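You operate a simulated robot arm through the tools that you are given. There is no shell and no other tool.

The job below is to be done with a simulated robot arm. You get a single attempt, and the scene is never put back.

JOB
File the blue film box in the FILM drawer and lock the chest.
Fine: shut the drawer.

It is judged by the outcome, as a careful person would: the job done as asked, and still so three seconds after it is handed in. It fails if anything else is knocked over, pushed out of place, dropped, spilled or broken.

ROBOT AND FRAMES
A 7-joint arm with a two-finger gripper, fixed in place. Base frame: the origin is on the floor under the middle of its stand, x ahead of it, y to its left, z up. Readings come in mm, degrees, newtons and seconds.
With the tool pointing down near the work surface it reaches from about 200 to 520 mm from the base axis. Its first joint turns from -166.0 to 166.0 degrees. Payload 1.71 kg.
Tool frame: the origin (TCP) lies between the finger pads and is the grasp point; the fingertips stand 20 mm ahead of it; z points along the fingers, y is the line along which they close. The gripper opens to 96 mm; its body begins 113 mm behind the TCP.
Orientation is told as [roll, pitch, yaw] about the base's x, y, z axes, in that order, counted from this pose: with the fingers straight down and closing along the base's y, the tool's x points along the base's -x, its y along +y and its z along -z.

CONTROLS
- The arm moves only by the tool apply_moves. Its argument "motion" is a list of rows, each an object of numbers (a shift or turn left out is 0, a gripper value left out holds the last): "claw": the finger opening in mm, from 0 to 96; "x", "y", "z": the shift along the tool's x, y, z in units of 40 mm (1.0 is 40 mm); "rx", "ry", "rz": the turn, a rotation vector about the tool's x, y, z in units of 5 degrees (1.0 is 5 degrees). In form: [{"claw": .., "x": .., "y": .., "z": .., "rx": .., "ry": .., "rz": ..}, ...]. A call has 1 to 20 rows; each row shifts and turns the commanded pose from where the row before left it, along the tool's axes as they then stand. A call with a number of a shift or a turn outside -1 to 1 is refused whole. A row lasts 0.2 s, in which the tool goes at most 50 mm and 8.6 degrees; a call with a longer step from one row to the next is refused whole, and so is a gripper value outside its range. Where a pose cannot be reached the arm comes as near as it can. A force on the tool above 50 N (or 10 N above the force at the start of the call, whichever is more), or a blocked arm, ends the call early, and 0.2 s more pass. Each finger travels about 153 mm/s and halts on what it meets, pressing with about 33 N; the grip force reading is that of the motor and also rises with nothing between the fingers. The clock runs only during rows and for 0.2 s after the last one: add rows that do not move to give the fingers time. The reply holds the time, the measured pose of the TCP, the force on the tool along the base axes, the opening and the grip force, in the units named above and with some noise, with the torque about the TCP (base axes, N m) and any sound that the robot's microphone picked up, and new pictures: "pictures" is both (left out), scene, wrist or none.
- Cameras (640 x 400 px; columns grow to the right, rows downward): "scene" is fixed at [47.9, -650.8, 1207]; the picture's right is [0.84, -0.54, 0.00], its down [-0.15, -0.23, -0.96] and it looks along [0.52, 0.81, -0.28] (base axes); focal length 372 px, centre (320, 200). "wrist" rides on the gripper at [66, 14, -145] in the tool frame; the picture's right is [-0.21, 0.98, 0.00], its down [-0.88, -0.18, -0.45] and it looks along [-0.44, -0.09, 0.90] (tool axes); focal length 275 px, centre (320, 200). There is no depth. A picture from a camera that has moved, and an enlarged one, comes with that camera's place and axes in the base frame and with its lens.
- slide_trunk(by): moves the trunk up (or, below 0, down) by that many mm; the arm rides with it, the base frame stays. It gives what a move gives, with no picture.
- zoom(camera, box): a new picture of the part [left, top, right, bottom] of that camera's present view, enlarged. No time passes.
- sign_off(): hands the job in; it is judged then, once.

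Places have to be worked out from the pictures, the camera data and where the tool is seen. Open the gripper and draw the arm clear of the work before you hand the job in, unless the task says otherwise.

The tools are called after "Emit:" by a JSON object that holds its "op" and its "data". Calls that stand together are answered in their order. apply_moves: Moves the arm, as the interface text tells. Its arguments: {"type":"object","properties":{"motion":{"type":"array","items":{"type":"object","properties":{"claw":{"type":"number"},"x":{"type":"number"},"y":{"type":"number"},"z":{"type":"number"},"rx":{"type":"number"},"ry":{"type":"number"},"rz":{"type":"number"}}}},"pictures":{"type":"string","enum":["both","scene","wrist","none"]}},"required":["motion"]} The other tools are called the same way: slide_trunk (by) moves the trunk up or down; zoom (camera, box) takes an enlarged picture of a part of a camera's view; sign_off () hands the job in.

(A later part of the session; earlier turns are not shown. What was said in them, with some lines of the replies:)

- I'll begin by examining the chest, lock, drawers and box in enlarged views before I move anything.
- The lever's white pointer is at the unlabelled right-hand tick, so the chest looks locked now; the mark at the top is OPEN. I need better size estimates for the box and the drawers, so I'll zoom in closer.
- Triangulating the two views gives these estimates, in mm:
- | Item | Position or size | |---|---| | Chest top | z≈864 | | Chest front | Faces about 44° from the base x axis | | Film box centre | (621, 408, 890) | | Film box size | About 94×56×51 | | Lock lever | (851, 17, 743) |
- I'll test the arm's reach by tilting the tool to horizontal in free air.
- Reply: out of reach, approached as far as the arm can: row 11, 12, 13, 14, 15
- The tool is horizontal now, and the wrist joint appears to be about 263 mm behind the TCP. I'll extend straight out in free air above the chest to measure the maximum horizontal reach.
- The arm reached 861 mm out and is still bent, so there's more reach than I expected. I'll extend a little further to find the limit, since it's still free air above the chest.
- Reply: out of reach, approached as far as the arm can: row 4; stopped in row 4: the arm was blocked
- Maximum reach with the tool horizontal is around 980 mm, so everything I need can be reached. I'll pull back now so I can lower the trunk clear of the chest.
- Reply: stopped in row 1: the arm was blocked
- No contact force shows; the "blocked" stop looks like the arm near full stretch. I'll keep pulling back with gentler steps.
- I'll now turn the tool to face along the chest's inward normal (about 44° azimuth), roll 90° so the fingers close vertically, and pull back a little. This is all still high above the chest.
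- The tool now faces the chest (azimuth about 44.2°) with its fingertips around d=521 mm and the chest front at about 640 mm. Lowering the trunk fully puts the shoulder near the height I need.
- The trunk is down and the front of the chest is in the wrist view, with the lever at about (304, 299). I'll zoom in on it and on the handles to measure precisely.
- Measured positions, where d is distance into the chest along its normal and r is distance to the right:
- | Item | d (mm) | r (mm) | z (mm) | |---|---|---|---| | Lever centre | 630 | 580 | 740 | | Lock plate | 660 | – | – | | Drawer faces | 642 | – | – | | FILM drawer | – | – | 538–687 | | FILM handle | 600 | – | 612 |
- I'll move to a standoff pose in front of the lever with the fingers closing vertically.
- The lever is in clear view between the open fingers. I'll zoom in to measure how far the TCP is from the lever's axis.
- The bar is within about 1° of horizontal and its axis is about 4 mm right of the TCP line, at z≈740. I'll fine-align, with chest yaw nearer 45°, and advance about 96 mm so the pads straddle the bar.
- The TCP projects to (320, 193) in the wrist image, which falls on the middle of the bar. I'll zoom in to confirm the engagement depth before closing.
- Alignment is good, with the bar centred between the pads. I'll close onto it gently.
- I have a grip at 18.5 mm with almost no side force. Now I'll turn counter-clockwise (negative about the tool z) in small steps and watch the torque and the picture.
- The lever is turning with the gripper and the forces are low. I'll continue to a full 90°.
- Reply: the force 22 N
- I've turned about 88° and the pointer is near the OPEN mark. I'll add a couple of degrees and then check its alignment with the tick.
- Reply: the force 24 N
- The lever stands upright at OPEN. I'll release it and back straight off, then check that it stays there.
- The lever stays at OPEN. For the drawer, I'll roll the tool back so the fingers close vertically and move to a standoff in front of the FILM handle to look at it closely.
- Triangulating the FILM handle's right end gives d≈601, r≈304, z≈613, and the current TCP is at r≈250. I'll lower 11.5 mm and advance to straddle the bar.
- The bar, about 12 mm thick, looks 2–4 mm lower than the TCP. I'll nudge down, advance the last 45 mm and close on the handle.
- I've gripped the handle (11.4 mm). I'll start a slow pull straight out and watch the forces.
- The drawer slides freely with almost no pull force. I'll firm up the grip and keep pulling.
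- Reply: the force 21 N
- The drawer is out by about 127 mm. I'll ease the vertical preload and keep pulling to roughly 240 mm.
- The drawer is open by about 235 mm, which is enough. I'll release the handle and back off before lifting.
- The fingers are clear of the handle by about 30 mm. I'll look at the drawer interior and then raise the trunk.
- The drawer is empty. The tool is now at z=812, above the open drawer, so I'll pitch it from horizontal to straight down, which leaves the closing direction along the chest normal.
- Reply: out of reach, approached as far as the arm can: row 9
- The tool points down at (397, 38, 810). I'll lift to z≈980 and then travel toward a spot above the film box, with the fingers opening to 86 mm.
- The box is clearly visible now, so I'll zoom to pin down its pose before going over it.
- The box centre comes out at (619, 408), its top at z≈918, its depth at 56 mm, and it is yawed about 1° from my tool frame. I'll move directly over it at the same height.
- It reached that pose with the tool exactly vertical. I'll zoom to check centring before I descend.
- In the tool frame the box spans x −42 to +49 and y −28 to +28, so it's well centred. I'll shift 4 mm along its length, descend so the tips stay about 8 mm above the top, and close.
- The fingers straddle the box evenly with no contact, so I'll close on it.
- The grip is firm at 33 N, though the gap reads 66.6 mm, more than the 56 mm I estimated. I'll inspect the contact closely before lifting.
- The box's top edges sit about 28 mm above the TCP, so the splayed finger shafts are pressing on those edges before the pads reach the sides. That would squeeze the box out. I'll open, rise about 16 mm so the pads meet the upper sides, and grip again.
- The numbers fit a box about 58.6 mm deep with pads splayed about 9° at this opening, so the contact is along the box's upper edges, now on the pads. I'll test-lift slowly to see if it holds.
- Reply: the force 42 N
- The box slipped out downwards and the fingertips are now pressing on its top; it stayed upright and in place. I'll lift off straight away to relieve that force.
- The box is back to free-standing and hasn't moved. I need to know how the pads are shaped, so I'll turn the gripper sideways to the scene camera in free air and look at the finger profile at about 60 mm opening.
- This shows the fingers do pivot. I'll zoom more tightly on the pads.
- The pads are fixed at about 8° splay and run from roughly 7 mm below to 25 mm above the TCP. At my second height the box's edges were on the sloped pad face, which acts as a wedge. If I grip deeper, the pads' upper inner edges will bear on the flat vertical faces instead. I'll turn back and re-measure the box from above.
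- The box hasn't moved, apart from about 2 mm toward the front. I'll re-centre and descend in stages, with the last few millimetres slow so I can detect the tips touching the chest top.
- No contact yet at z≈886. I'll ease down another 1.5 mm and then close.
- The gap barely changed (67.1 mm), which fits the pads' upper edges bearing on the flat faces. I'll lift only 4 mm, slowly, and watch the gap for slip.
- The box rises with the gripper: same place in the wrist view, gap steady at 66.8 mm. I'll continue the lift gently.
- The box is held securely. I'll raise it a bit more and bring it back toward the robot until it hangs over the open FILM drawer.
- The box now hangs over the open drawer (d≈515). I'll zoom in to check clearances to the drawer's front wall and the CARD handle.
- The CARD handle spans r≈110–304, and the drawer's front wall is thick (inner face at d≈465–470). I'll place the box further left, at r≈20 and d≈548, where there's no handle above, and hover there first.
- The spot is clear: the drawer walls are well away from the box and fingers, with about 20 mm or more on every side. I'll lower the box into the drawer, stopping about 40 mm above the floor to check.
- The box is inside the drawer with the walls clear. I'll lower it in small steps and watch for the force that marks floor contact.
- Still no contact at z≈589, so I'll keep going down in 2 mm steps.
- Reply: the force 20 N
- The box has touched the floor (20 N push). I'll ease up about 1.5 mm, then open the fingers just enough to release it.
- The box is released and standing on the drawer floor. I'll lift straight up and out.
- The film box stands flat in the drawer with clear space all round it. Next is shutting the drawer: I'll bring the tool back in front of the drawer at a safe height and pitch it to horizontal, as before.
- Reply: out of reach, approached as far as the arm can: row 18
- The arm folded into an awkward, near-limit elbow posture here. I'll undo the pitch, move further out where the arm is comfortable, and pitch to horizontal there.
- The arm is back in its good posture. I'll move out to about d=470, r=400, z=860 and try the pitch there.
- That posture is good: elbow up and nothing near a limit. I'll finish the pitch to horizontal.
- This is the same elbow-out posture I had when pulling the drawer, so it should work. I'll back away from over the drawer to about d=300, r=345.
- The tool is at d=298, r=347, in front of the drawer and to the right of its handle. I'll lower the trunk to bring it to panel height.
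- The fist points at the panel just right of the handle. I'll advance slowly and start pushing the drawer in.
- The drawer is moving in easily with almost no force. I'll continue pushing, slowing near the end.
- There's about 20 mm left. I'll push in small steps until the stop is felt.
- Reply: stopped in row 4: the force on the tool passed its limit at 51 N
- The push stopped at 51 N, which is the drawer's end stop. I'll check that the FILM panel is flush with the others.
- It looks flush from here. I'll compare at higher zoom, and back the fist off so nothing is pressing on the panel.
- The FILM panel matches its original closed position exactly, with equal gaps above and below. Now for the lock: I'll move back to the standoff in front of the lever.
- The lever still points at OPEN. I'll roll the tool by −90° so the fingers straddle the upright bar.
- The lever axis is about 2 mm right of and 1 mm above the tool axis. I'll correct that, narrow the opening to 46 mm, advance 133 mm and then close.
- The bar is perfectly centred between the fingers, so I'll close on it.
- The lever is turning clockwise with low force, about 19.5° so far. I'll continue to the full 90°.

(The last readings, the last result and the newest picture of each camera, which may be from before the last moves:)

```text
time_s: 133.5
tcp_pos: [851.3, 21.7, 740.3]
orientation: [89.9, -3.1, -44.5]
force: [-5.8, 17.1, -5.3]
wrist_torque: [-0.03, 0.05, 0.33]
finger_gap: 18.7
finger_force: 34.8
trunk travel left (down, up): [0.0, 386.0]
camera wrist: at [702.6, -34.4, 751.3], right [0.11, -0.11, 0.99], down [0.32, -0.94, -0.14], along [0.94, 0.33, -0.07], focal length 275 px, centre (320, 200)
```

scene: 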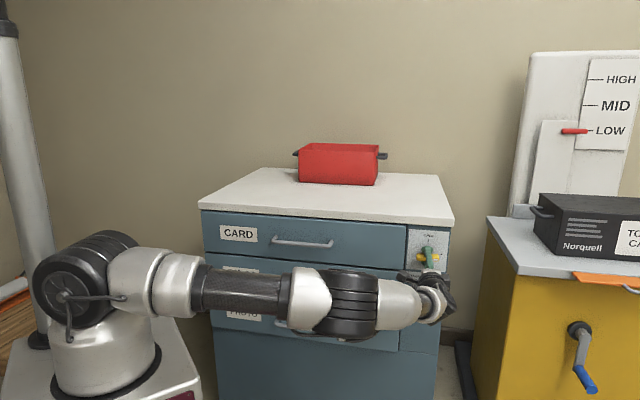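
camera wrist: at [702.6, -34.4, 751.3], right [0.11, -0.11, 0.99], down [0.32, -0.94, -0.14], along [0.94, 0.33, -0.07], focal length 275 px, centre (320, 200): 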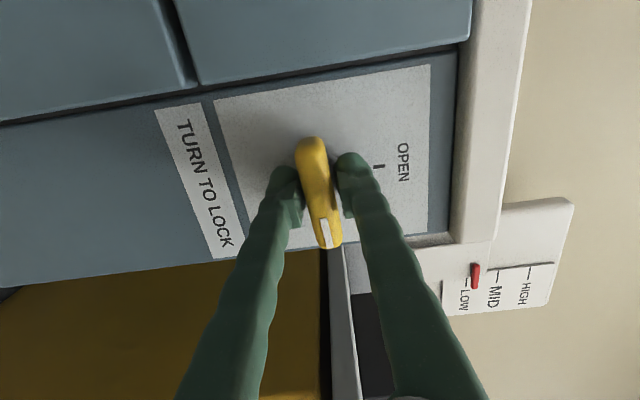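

That's about 86.5° turned. I'll add the last few degrees to reach the locked stop.

Emit:
{"op": "apply_moves", "data": {"motion": [{"rz": 0.3}, {"rz": 0.3}, {"rz": 0.2}, {}], "pictures": "both"}}

Emit:
{"op": "zoom", "data": {"camera": "scene", "box": [395, 220, 460, 300]}}

```text
time_s: 134.5
tcp_pos: [853.4, 21.4, 740.0]
orientation: [89.9, 0.8, -44.7]
force: [-2.2, 19.7, -2.4]
wrist_torque: [0.0, 0.03, 0.18]
finger_gap: 18.9
finger_force: 35.7
trunk travel left (down, up): [0.0, 386.0]
camera wrist: at [703.2, -35.0, 755.9], right [0.16, -0.15, 0.98], down [0.31, -0.93, -0.2], along [0.94, 0.33, -0.1], focal length 275 px, centre (320, 200)
```

scene: 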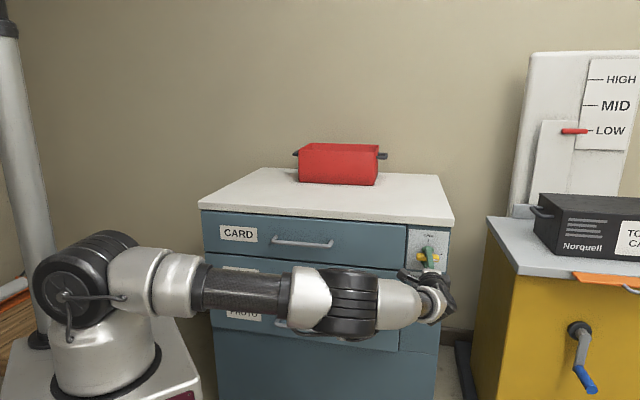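
wrist: 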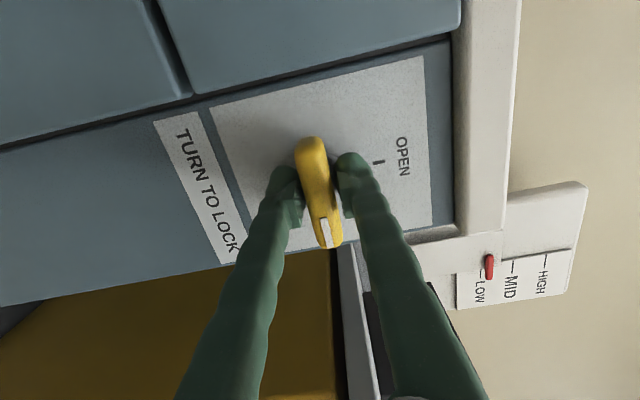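

```text
5.00 times, centred on (428, 260) of scene
camera zoom: at [47.9, -650.8, 1207.0], right [0.84, -0.54, 0.0], down [-0.15, -0.23, -0.96], along [0.52, 0.81, -0.28], focal length 1859 px, centre (-218, -100)
```

zoom: 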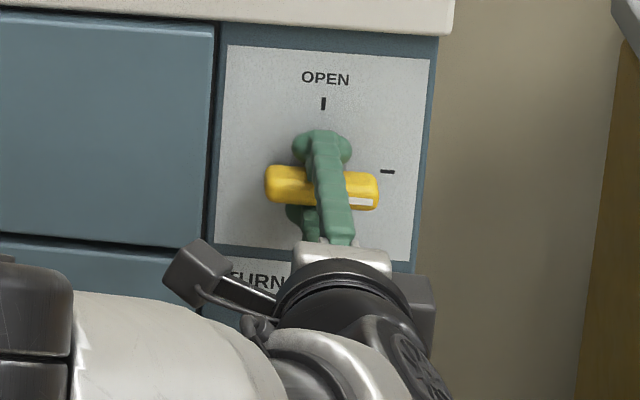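

The bar now lies on the lock tick, just as it did at the start. I'll nudge another 1.5° to make sure it's fully at the stop.

Emit:
{"op": "apply_moves", "data": {"motion": [{"rz": 0.2}, {"rz": 0.1}, {}], "pictures": "none"}}

```text
time_s: 135.3
tcp_pos: [853.5, 21.0, 740.1]
orientation: [90.0, 2.5, -44.6]
force: [1.2, 19.6, -0.3]
wrist_torque: [0.03, 0.02, 0.2]
finger_gap: 18.8
finger_force: 34.9
trunk travel left (down, up): [0.0, 386.0]
```

No hard stop is felt. I'll release, back off, and check the pointer against the tick.

Emit:
{"op": "apply_moves", "data": {"motion": [{"claw": 30}, {"claw": 56}, {"claw": 60}, {"z": -0.5}, {"z": -0.8}, {"z": -0.8}, {"z": -0.4}, {}], "pictures": "both"}}

Emit:
{"op": "zoom", "data": {"camera": "scene", "box": [390, 210, 470, 310]}}

Emit:
{"op": "zoom", "data": {"camera": "wrist", "box": [220, 60, 420, 230]}}

```text
time_s: 137.1
tcp_pos: [782.6, -49.5, 738.7]
orientation: [90.0, 2.3, -44.7]
force: [0.5, 0.4, 0.4]
wrist_torque: [0.02, -0.02, 0.02]
finger_gap: 60.0
finger_force: 0.0
trunk travel left (down, up): [0.0, 386.0]
camera wrist: at [632.9, -106.9, 757.2], right [0.18, -0.17, 0.97], down [0.3, -0.93, -0.22], along [0.94, 0.33, -0.11], focal length 275 px, centre (320, 200)
```

scene: 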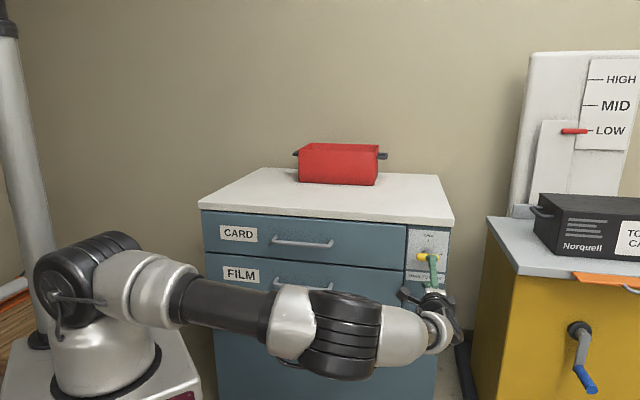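
wrist: 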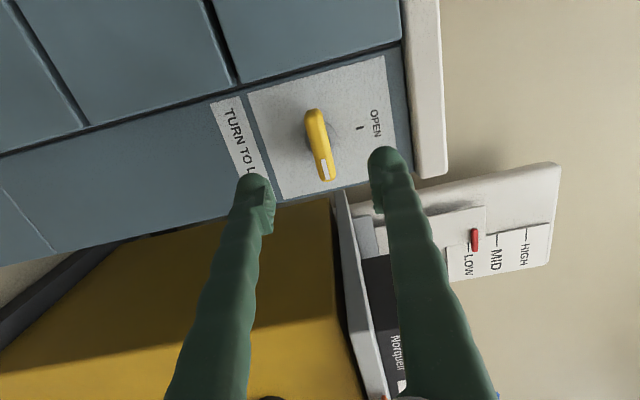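

```text
4.00 times, centred on (430, 260) of scene
camera zoom: at [47.9, -650.8, 1207.0], right [0.84, -0.54, 0.0], down [-0.15, -0.23, -0.96], along [0.52, 0.81, -0.28], focal length 1487 px, centre (-120, -40)
```

zoom: 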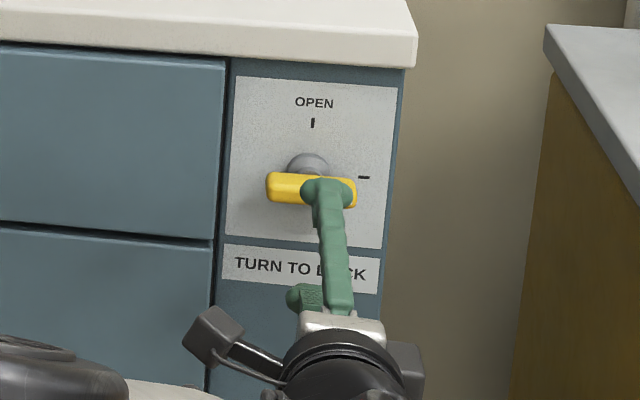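

```text
2.35 times, centred on (320, 145) of wrist
camera zoom: at [632.9, -106.9, 757.2], right [0.18, -0.17, 0.97], down [0.3, -0.93, -0.22], along [0.94, 0.33, -0.11], focal length 648 px, centre (320, 329)
```

zoom: 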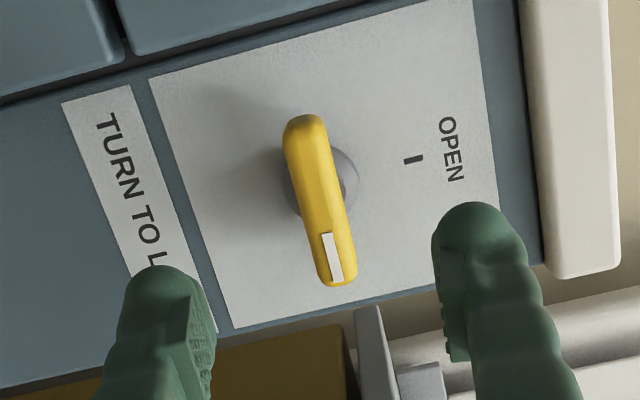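

The lever is at the lock tick. I'll withdraw the arm further so I can compare it unobstructed with the first picture.

Emit:
{"op": "apply_moves", "data": {"motion": [{"z": -0.8}, {"z": -0.8}, {"z": -0.8, "x": 0.3}, {"z": -0.6, "x": 0.5}, {"x": 0.8}, {"x": 0.8}, {"x": 0.8}, {"x": 0.8}, {}], "pictures": "both"}}

Emit:
{"op": "zoom", "data": {"camera": "scene", "box": [390, 210, 470, 310]}}

```text
time_s: 139.1
tcp_pos: [582.9, -23.8, 748.7]
orientation: [89.8, 2.3, -44.8]
force: [0.8, 0.9, -0.3]
wrist_torque: [-0.02, 0.01, 0.0]
finger_gap: 59.8
finger_force: 0.1
trunk travel left (down, up): [0.0, 386.0]
camera wrist: at [433.5, -79.4, 765.7], right [0.18, -0.17, 0.97], down [0.3, -0.93, -0.22], along [0.94, 0.33, -0.11], focal length 275 px, centre (320, 200)
```

scene: 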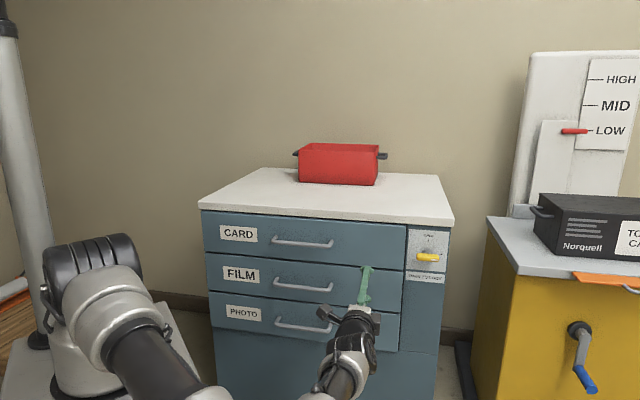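
wrist: 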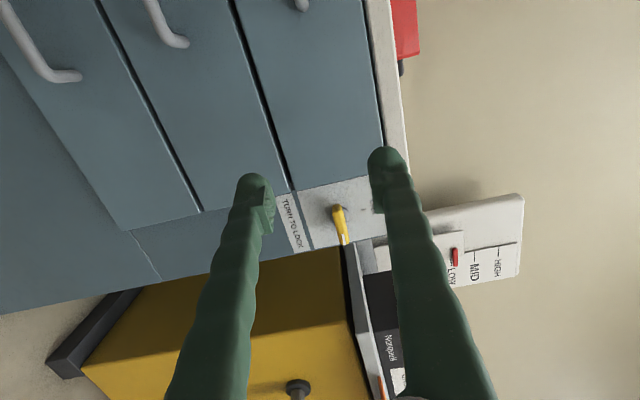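

```text
4.00 times, centred on (430, 260) of scene
camera zoom: at [47.9, -650.8, 1207.0], right [0.84, -0.54, 0.0], down [-0.15, -0.23, -0.96], along [0.52, 0.81, -0.28], focal length 1487 px, centre (-120, -40)
```

zoom: 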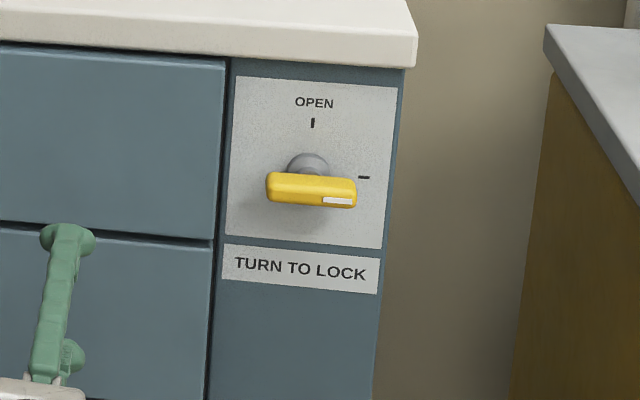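

The lever matches its original locked position exactly. As a last check I'll compare the drawer fronts with the first pictures.

Emit:
{"op": "zoom", "data": {"camera": "scene", "box": [195, 195, 345, 365]}}

Emit:
{"op": "zoom", "data": {"camera": "scene", "box": [190, 130, 470, 370]}}

Emit:
{"op": "zoom", "data": {"camera": "wrist", "box": [0, 0, 420, 300]}}

```text
2.35 times, centred on (270, 280) of scene
camera zoom: at [47.9, -650.8, 1207.0], right [0.84, -0.54, 0.0], down [-0.15, -0.23, -0.96], along [0.52, 0.81, -0.28], focal length 875 px, centre (438, 12)
```

zoom: 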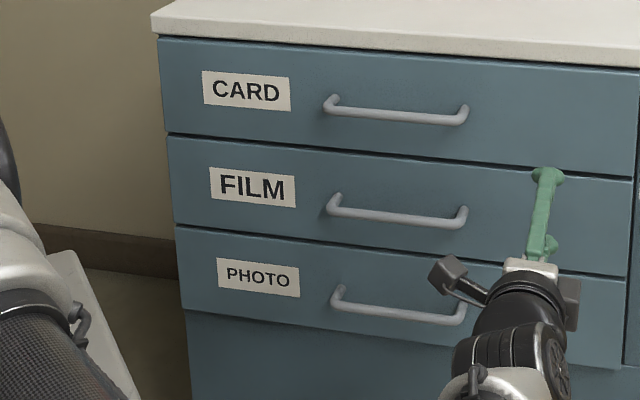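

```text
1.67 times, centred on (330, 250) of scene
camera zoom: at [47.9, -650.8, 1207.0], right [0.84, -0.54, 0.0], down [-0.15, -0.23, -0.96], along [0.52, 0.81, -0.28], focal length 620 px, centre (303, 117)
```

zoom: 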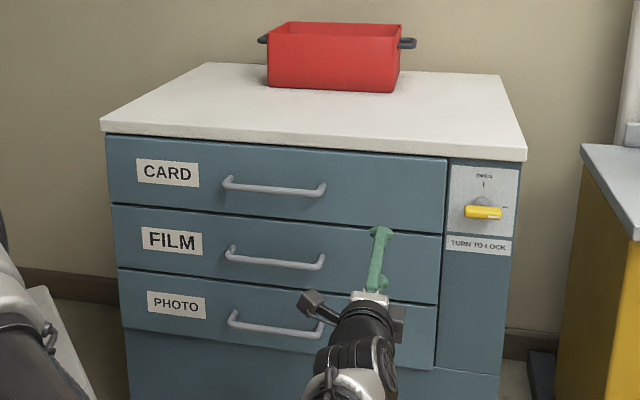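

```text
1.33 times, centred on (210, 150) of wrist
camera zoom: at [433.5, -79.4, 765.7], right [0.18, -0.17, 0.97], down [0.3, -0.93, -0.22], along [0.94, 0.33, -0.11], focal length 367 px, centre (467, 267)
```

zoom: 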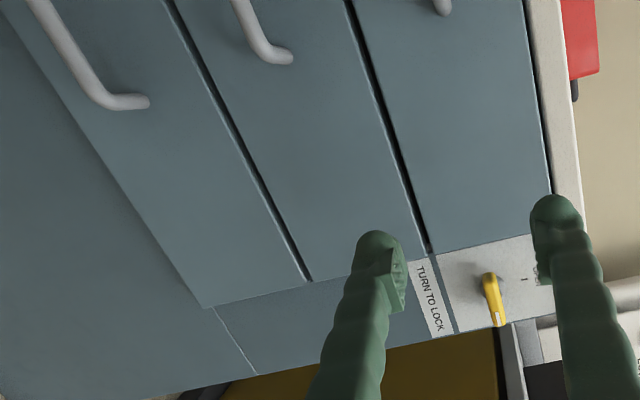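

Every drawer front is where it started, the red bin hasn't moved, and the lock is set. I'll open the gripper fully and draw the arm further back before handing in.

Emit:
{"op": "apply_moves", "data": {"motion": [{"claw": 90, "z": -0.5}, {"z": -0.6}, {"z": -0.6}, {}, {}], "pictures": "scene"}}

```text
time_s: 140.3
tcp_pos: [535.3, -70.8, 746.4]
orientation: [89.9, 2.4, -44.8]
force: [0.1, 0.9, 1.1]
wrist_torque: [0.0, 0.04, 0.03]
finger_gap: 89.7
finger_force: 0.0
trunk travel left (down, up): [0.0, 386.0]
```

scene: 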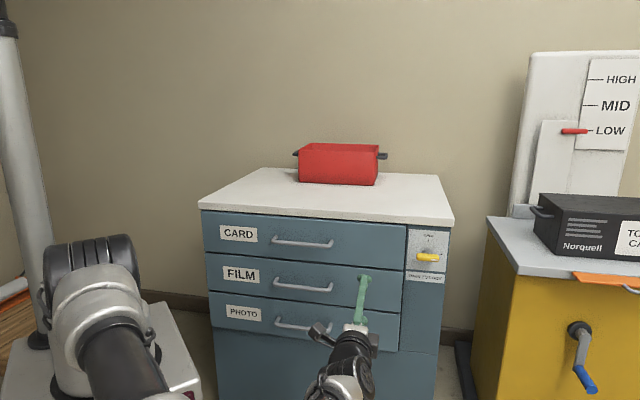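

The film box is in the FILM drawer, the drawer is shut, the lever is at the locked tick, and nothing else has moved. The gripper is open and the arm is clear of the chest, so I'm handing the job in.

Emit:
{"op": "sign_off", "data": {}}

```text
The job is handed in.
```

The blue film box is in the FILM drawer, the drawer is shut, and the chest is locked. I've handed the job in, and I haven't seen a verdict.

- **Lock:** The chest was locked at the start, so I turned the lever to OPEN first and back to the lock mark at the end. I felt no hard stop there, but the lever looks exactly as it did in the first picture. I didn't tug a drawer to test the lock.
- **Box:** The first lift slipped. The fingertips pressed on the box's top with about 42 N before I raised the arm, and it moved about 2 mm but stayed upright. The second, deeper grip held, and the box is standing flat on the drawer floor.
- **Drawer:** I pushed it in until it stopped at about 51 N. The FILM front lines up with the other drawers as it did before.
- **Surroundings:** In the last pictures the red bin and the other drawers hadn't moved. The gripper is open and the arm is clear of the chest.
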